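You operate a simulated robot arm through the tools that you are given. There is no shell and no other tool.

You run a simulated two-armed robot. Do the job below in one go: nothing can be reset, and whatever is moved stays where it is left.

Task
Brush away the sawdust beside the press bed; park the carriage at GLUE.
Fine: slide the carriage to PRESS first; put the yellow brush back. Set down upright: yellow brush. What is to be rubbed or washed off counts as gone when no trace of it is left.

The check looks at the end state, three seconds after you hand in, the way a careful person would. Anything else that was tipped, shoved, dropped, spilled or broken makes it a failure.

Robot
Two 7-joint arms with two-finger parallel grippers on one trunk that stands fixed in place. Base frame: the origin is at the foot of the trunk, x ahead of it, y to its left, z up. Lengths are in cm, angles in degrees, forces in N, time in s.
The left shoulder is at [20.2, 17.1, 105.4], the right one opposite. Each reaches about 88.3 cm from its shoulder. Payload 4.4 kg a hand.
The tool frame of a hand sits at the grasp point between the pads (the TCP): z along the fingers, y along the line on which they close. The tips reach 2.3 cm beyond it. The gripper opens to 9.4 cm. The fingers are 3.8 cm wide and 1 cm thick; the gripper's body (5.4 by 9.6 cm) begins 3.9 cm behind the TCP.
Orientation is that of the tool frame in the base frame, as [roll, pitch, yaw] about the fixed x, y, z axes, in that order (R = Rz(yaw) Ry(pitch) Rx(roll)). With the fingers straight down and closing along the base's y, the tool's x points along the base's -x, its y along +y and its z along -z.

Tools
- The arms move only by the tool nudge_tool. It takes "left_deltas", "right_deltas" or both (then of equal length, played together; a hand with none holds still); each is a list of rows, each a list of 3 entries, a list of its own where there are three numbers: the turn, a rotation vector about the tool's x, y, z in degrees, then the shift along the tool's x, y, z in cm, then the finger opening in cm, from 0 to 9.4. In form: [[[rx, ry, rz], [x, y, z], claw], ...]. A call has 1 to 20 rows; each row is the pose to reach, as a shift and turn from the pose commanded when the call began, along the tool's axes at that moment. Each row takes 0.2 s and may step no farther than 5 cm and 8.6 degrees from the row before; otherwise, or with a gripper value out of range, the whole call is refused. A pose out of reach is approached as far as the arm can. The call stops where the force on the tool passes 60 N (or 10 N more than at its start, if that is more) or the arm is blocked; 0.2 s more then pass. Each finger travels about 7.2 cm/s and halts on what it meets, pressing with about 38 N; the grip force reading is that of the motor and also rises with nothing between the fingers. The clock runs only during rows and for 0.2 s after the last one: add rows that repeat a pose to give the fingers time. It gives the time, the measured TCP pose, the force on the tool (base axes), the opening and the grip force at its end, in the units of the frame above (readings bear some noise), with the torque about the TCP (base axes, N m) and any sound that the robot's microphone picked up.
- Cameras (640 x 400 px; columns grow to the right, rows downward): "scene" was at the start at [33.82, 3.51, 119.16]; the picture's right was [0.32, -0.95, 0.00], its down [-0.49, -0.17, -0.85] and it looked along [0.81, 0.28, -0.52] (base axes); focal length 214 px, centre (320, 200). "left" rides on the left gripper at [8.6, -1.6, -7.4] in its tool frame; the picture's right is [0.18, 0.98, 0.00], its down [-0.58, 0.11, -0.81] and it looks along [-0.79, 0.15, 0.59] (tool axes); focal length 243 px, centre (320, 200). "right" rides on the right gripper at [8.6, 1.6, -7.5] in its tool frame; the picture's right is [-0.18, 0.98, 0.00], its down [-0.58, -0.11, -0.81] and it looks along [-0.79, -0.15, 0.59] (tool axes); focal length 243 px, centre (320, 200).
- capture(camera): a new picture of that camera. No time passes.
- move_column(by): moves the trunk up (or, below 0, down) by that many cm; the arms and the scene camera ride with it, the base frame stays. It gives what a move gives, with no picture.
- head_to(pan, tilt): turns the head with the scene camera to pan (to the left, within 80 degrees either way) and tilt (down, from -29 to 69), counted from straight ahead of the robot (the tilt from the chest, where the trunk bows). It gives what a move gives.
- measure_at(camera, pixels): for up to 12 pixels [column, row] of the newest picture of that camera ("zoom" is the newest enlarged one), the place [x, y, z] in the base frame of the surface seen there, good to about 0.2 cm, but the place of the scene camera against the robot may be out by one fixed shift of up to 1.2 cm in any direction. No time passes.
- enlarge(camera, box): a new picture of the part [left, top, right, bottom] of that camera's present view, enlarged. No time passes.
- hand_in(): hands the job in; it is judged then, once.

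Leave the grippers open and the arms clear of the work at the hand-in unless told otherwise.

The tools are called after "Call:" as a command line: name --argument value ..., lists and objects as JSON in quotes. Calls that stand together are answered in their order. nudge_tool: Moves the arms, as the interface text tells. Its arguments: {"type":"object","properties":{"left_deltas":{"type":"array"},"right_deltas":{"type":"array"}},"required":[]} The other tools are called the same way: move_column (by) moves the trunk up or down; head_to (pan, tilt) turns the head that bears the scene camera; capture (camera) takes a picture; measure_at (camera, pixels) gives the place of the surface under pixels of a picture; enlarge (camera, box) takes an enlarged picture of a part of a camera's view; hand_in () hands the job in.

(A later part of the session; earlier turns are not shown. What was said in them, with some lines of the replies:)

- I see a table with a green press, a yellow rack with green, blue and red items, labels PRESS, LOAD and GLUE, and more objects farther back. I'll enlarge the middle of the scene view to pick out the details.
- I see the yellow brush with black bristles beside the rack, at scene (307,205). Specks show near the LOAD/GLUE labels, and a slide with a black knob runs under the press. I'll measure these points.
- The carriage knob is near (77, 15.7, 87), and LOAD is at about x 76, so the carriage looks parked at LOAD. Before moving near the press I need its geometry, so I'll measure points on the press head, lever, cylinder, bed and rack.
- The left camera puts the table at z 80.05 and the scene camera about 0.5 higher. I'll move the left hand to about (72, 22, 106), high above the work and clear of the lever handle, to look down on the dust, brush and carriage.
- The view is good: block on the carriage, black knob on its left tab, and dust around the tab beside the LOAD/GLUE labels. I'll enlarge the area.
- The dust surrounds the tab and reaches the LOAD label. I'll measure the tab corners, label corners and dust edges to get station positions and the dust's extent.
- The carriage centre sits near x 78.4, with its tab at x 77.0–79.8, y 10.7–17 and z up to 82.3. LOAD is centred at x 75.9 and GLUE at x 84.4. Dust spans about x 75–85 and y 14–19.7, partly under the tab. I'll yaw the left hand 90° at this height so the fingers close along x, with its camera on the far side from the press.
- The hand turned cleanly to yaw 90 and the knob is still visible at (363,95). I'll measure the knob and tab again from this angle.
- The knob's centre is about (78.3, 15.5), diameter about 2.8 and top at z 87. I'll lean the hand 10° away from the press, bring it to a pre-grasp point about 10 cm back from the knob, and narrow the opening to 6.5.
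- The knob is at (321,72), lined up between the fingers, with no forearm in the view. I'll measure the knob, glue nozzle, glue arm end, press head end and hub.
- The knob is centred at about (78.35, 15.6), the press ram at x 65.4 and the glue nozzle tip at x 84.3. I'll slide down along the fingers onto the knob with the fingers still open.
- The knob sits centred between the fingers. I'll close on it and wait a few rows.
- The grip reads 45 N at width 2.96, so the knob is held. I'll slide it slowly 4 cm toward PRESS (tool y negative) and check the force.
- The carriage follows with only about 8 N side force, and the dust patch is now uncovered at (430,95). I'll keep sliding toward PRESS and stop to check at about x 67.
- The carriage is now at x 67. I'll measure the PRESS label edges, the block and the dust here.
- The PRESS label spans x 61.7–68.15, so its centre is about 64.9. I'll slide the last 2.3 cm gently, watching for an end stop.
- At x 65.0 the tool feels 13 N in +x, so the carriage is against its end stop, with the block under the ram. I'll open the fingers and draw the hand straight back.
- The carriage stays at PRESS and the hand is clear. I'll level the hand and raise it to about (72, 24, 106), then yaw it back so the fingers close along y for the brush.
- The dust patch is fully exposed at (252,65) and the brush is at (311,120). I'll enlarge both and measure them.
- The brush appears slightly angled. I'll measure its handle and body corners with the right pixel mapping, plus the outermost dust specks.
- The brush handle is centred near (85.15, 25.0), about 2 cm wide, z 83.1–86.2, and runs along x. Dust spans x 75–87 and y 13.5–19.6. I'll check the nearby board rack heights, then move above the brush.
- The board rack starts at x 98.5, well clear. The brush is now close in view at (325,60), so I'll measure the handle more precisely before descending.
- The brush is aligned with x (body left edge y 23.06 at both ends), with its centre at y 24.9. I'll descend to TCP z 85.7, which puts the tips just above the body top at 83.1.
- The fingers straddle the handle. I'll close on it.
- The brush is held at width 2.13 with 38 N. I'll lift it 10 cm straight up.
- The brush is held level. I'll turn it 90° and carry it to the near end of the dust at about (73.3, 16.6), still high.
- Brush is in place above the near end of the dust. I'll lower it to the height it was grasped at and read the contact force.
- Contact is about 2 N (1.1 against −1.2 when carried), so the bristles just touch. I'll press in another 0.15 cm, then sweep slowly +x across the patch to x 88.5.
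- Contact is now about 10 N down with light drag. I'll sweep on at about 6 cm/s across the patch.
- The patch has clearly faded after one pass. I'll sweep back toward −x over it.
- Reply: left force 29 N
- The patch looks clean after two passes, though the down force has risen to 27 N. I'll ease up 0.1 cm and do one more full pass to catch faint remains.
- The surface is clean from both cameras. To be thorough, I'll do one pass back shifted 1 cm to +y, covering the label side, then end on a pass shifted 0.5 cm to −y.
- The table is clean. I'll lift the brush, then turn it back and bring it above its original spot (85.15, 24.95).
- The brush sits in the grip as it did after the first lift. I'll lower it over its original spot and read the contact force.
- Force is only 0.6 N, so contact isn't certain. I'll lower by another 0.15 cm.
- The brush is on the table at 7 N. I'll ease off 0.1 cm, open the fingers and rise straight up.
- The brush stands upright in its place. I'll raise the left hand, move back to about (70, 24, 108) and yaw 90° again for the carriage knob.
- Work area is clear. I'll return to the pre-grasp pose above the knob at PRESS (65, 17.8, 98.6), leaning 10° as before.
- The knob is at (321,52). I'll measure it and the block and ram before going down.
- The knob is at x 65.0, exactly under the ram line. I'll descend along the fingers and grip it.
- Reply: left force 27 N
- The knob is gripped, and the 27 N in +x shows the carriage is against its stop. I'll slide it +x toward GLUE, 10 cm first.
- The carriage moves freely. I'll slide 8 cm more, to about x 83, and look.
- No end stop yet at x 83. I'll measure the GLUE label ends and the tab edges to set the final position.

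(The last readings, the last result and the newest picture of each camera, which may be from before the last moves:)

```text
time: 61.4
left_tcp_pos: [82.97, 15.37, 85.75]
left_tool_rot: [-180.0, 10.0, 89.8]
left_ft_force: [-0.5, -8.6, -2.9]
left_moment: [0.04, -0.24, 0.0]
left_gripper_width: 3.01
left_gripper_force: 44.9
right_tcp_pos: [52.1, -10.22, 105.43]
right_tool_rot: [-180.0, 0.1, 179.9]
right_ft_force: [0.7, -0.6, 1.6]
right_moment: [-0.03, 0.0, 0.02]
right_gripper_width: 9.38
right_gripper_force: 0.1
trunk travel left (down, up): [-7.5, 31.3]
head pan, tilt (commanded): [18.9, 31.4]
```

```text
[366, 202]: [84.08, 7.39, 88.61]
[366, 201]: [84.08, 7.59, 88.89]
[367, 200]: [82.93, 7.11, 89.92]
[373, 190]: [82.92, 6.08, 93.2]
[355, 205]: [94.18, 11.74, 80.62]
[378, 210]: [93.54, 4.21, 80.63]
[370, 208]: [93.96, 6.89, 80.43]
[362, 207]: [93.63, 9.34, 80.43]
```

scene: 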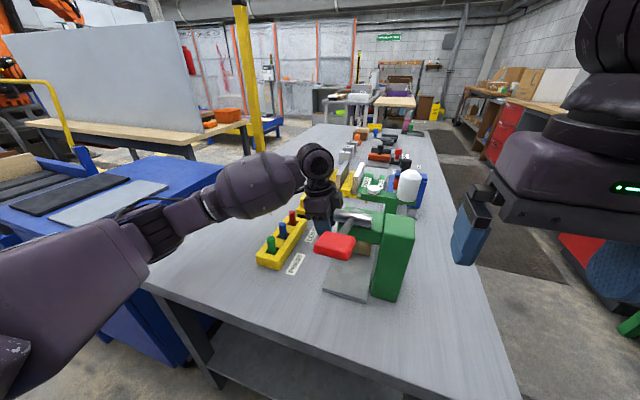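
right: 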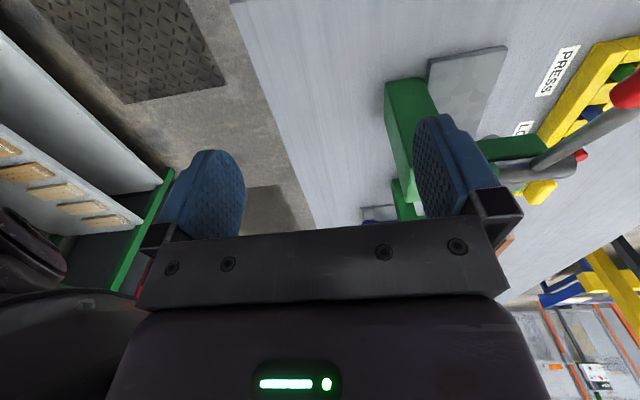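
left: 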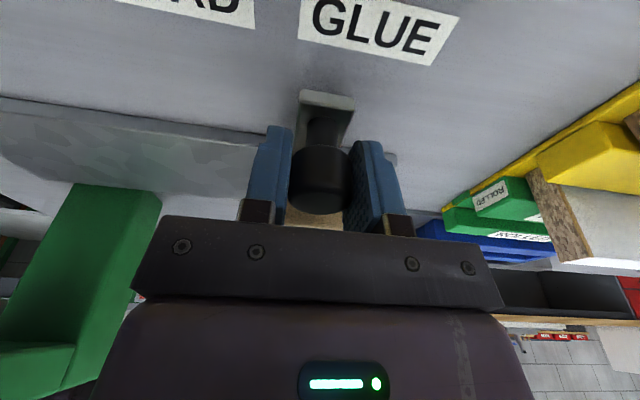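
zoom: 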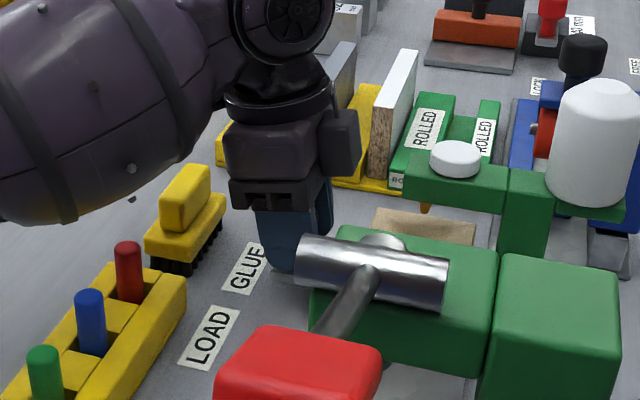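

The GLUE label centre is x 84.5, and the nozzle is at about 84.3–84.5. I'll slide 1.4 cm more in small steps and read the force.

Call:
nudge_tool --left_deltas '[[[0, 0, 0], [0, 0.4, 0], 2], [[0, 0, 0], [0, 0.8, 0], 2], [[0, 0, 0], [0, 1.1, 0], 2], [[0, 0, 0], [0, 1.4, 0], 2], [[0, 0, 0], [0, 1.4, 0], 2]]'

Call:
capture --camera "left"

```text
time: 62.6
left_tcp_pos: [84.31, 15.34, 85.74]
left_tool_rot: [-180.0, 10.0, 90.0]
left_ft_force: [0.9, -10.9, 2.5]
left_moment: [0.03, 0.85, -0.09]
left_gripper_width: 2.99
left_gripper_force: 45.5
right_tcp_pos: [51.88, -10.15, 105.43]
right_tool_rot: [-180.0, 0.0, 180.0]
right_ft_force: [0.0, 0.8, 0.5]
right_moment: [-0.07, 0.0, 0.0]
right_gripper_width: 9.39
right_gripper_force: 0.1
trunk travel left (down, up): [-7.5, 31.3]
head pan, tilt (commanded): [18.9, 31.4]
```

```text
taken
```

left: 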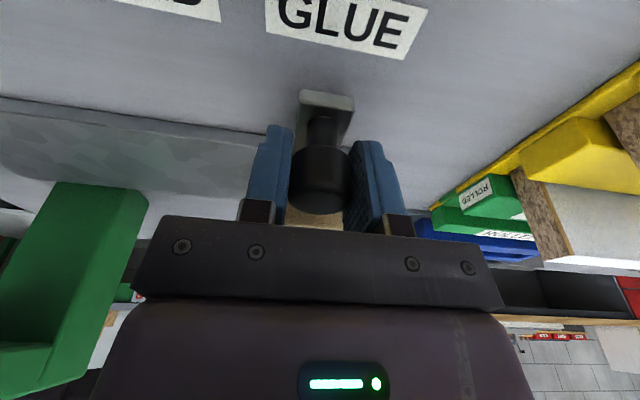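

There's no stop at x 84.4, and the knob sits near the middle of the GLUE label. I'll probe 0.3 cm further to see whether the end stop is right here.

Call:
nudge_tool --left_deltas '[[[0, 0, 0], [0, 0.15, 0], 2], [[0, 0, 0], [0, 0.3, 0], 2], [[0, 0, 0], [0, 0.3, 0], 2]]'

```text
time: 63.4
left_tcp_pos: [84.6, 15.32, 85.72]
left_tool_rot: [-180.0, 9.9, 89.9]
left_ft_force: [-19.1, -7.4, -0.8]
left_moment: [-0.71, -0.46, -0.03]
left_gripper_width: 2.97
left_gripper_force: 45.2
right_tcp_pos: [51.95, -10.14, 105.52]
right_tool_rot: [-180.0, 0.0, -179.9]
right_ft_force: [-0.4, 0.0, -0.4]
right_moment: [-0.01, 0.02, 0.01]
right_gripper_width: 9.38
right_gripper_force: 0.1
trunk travel left (down, up): [-7.5, 31.3]
head pan, tilt (commanded): [18.9, 31.4]
```

The tool now feels −19 N in x at 84.6, so this is the GLUE end stop. I'll open the fingers and withdraw straight back.

Call:
nudge_tool --left_deltas '[[[0, 0, 0], [0, 0, 0], 4], [[0, 0, 0], [0, 0, 0], 6.5], [[0, 0, 0], [0, 0, 0], 6.5], [[0, 0, 0], [0, 0, 0], 6.5], [[0, 0, 0], [0, 0, -2], 6.5], [[0, 0, 0], [0, 0, -5], 6.5], [[0, 0, 0], [0, 0, -9], 6.5], [[0, 0, 0], [0, 0, -13], 6.5], [[0, 0, 0], [0, 0, -13], 6.5]]'

Call:
capture --camera "left"

Call:
capture --camera "scene"

```text
time: 65.4
left_tcp_pos: [84.75, 17.54, 98.24]
left_tool_rot: [-180.0, 10.0, 90.0]
left_ft_force: [-0.2, 0.3, -0.5]
left_moment: [0.0, 0.02, 0.03]
left_gripper_width: 6.49
left_gripper_force: 0.1
right_tcp_pos: [52.06, -10.12, 105.35]
right_tool_rot: [-180.0, 0.0, -180.0]
right_ft_force: [0.4, -0.1, 0.6]
right_moment: [-0.01, -0.01, 0.01]
right_gripper_width: 9.4
right_gripper_force: 0.0
trunk travel left (down, up): [-7.5, 31.3]
head pan, tilt (commanded): [18.9, 31.4]
```

```text
taken
```

left: 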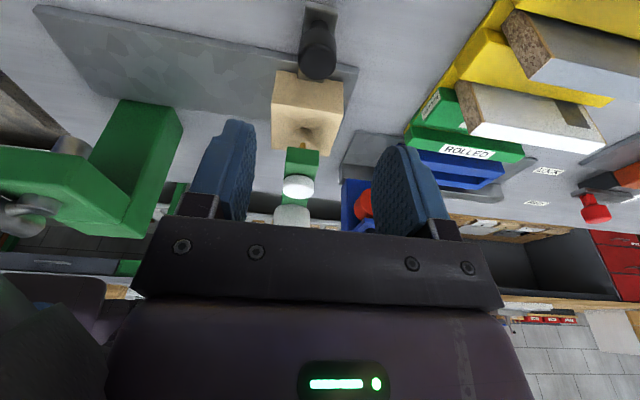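

```text
taken
```

scene: 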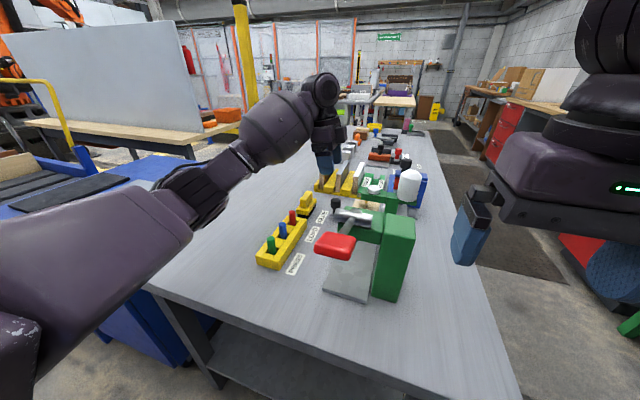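

The carriage stays at GLUE with the block under the glue nozzle. I'll measure the knob to confirm, then raise and withdraw the hand.

Call:
measure_at --camera "left" --pixels '[[302, 60], [318, 64], [334, 62], [318, 40], [275, 75], [342, 82], [303, 152], [298, 187]]'

Call:
nudge_tool --left_deltas '[[[0, 0, 0], [0, 0, -3], 6.5], [[0, 2.5, 0], [1.2, -2, -5], 7], [[0, 5, 0], [2.4, -4.5, -6.5], 8], [[0, 7.5, 0], [3.6, -7.5, -8], 9.4], [[0, 10, 0], [4.8, -10.5, -9], 9.4], [[0, 10, 0], [4.8, -12.5, -9], 9.4], [[0, 10, 0], [4.8, -12.5, -9], 9.4]]'

Call:
capture --camera "left"

```text
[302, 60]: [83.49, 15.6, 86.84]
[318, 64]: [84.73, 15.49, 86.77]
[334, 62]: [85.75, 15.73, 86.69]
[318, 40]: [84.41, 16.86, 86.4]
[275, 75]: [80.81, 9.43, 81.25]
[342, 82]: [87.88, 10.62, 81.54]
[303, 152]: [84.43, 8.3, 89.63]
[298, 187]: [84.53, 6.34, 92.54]
```

```text
time: 67.0
left_tcp_pos: [72.1, 23.95, 106.51]
left_tool_rot: [180.0, 0.0, 90.0]
left_ft_force: [0.5, 0.1, 0.4]
left_moment: [0.0, -0.01, -0.01]
left_gripper_width: 9.4
left_gripper_force: 0.1
right_tcp_pos: [51.98, -10.03, 105.45]
right_tool_rot: [180.0, 0.0, -180.0]
right_ft_force: [-0.2, 0.9, -0.4]
right_moment: [-0.01, -0.01, 0.04]
right_gripper_width: 9.41
right_gripper_force: 0.1
trunk travel left (down, up): [-7.5, 31.3]
head pan, tilt (commanded): [18.9, 31.4]
```

```text
taken
```

left: 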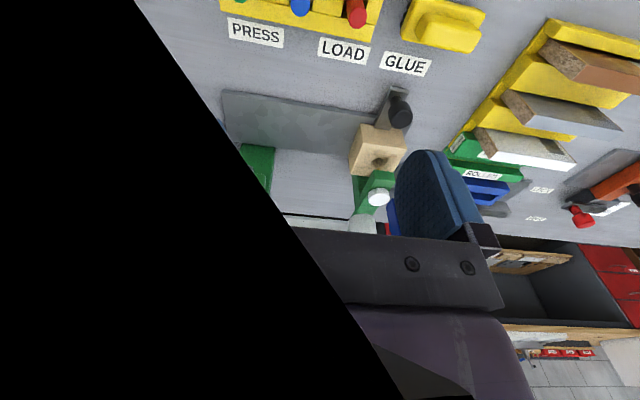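

The knob is at x 84.6 and the nozzle at 84.5, so the carriage is at GLUE. I'll yaw back, take a full look for leftover dust, and move the hand toward its start position.

Call:
enlarge --camera "left" --box '[270, 0, 500, 144]'

Call:
nudge_tool --left_deltas '[[[0, 0, -8.2], [0, 0, 0], 9.4], [[0, 0, -16.4], [0, 0, 0], 9.4], [[0, 0, -24.6], [0, 0, 0], 9.4], [[0, 0, -32.8], [0, 0, 0], 9.4], [[0, 0, -41], [0, 0, 0], 9.4], [[0, 0, -49.2], [0, 0, 0], 9.4], [[0, 0, -57.4], [0, 0, 0], 9.4], [[0, 0, -65.6], [0, 0, 0], 9.4], [[0, 0, -73.8], [0, 0, 0], 9.4], [[0, 0, -82], [0, 0, 0], 9.4], [[0, 0, -90], [0, 0, 0], 9.4], [[0, 0, -90], [0, 0, 0], 9.4]]'

Call:
capture --camera "left"

Call:
enlarge --camera "left" --box '[180, 0, 356, 110]'

```text
2.78 times, centred on (385, 72) of left
```

zoom: 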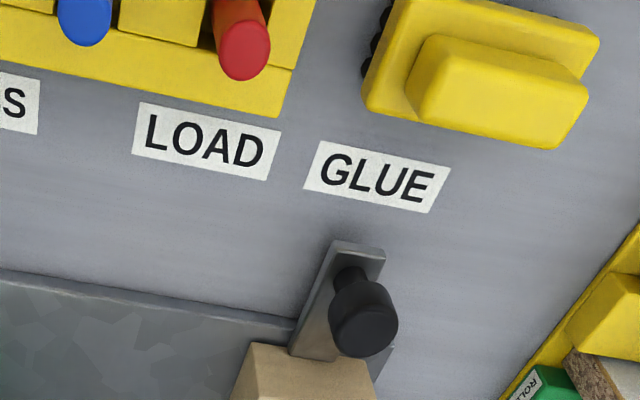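

```text
time: 69.6
left_tcp_pos: [72.24, 23.97, 106.59]
left_tool_rot: [-180.0, 0.0, -179.8]
left_ft_force: [0.4, 0.1, -0.2]
left_moment: [0.0, -0.04, 0.03]
left_gripper_width: 9.41
left_gripper_force: 0.1
right_tcp_pos: [51.92, -9.96, 105.41]
right_tool_rot: [180.0, 0.0, -180.0]
right_ft_force: [-0.3, 1.2, 0.3]
right_moment: [0.0, -0.02, 0.0]
right_gripper_width: 9.38
right_gripper_force: 0.1
trunk travel left (down, up): [-7.5, 31.3]
head pan, tilt (commanded): [18.9, 31.4]
```

```text
taken
```

left: 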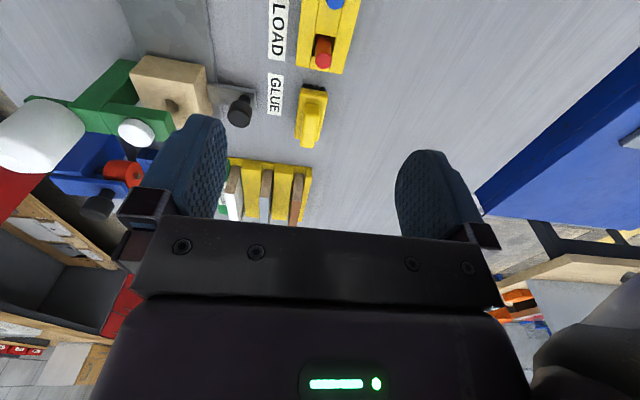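

```text
3.64 times, centred on (268, 55) of left
```

zoom: 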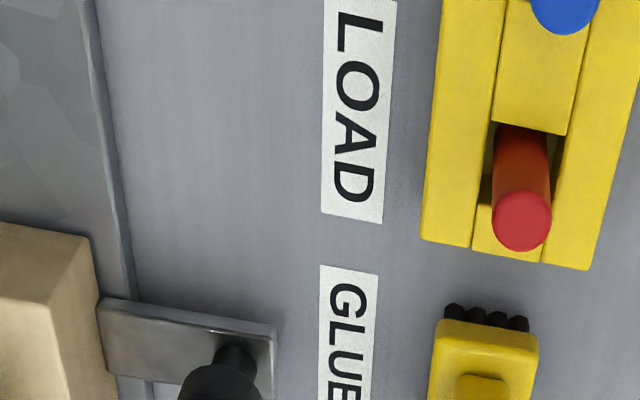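

No trace of dust remains. I'll check the brush's position against its start and withdraw the left hand to its starting place.

Call:
measure_at --camera "left" --pixels '[[303, 92], [325, 94], [318, 118], [310, 125], [303, 143], [298, 133], [307, 106], [319, 107]]'

Call:
nudge_tool --left_deltas '[[[0, 0, 0], [4, 1.6, -1.2], 9.4], [[0, 0, 0], [8, 3.2, -2.4], 9.4], [[0, 0, 0], [12, 4.8, -3.6], 9.4], [[0, 0, 0], [16, 6.4, -4.8], 9.4], [[0, 0, 0], [19.9, 8, -6], 9.4], [[0, 0, 0], [19.9, 8, -6], 9.4]]'

Call:
capture --camera "scene"

Call:
enlarge --camera "scene" --box '[240, 170, 440, 300]'

```text
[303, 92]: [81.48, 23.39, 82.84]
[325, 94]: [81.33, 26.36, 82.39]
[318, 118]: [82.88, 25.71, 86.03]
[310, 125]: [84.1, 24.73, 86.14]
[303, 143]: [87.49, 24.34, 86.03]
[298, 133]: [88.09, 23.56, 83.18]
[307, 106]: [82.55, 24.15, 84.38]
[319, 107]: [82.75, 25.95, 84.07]
```

```text
time: 71.0
left_tcp_pos: [52.37, 31.96, 112.39]
left_tool_rot: [-179.9, -0.1, -180.0]
left_ft_force: [-0.6, -0.1, -0.2]
left_moment: [0.01, 0.03, 0.03]
left_gripper_width: 9.42
left_gripper_force: 0.0
right_tcp_pos: [52.02, -9.93, 105.29]
right_tool_rot: [-180.0, -0.2, -180.0]
right_ft_force: [0.2, -0.6, 0.8]
right_moment: [0.0, 0.01, -0.01]
right_gripper_width: 9.42
right_gripper_force: 0.1
trunk travel left (down, up): [-7.5, 31.3]
head pan, tilt (commanded): [18.9, 31.4]
```

```text
taken
```

scene: 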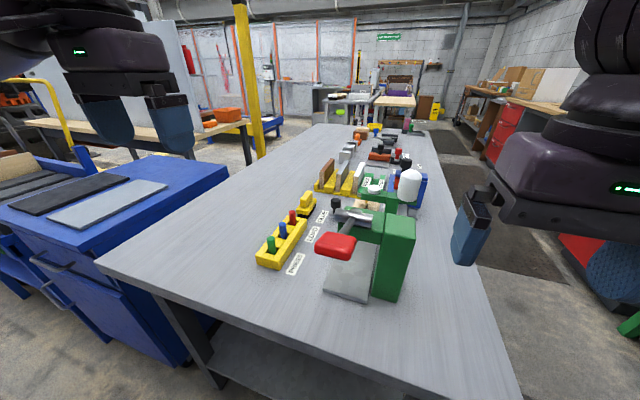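

```text
3.08 times, centred on (340, 235) of scene
```

zoom: 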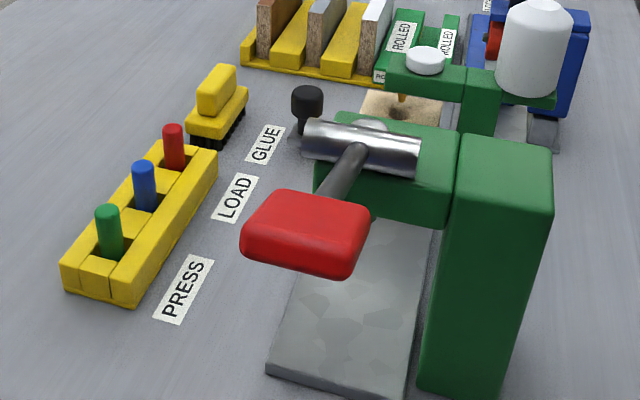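

In the last pictures the dust is gone and the carriage is at GLUE with its block under the nozzle. The brush stands upright within about 0.2 cm of where it began, the rest looks undisturbed, and both grippers are open with the arms clear. I'm handing in now.

Call:
hand_in

```text
The job is handed in.
```

The job is done and handed in; I haven't been told the result of the check.

- **Carriage:** I slid it to PRESS first, up against the end stop there. After the brushing it went to GLUE, also against its end stop, with the block under the glue nozzle.
- **Sawdust:** I brushed the patch with five passes of the yellow brush. The close-up pictures afterwards show no trace left on the table or the labels.
- **Yellow brush:** it is back in its place, upright and within about 0.2 cm of where it started.
- **Everything else:** nothing else looks moved in the last pictures. Both grippers are open and the arms are clear of the work.
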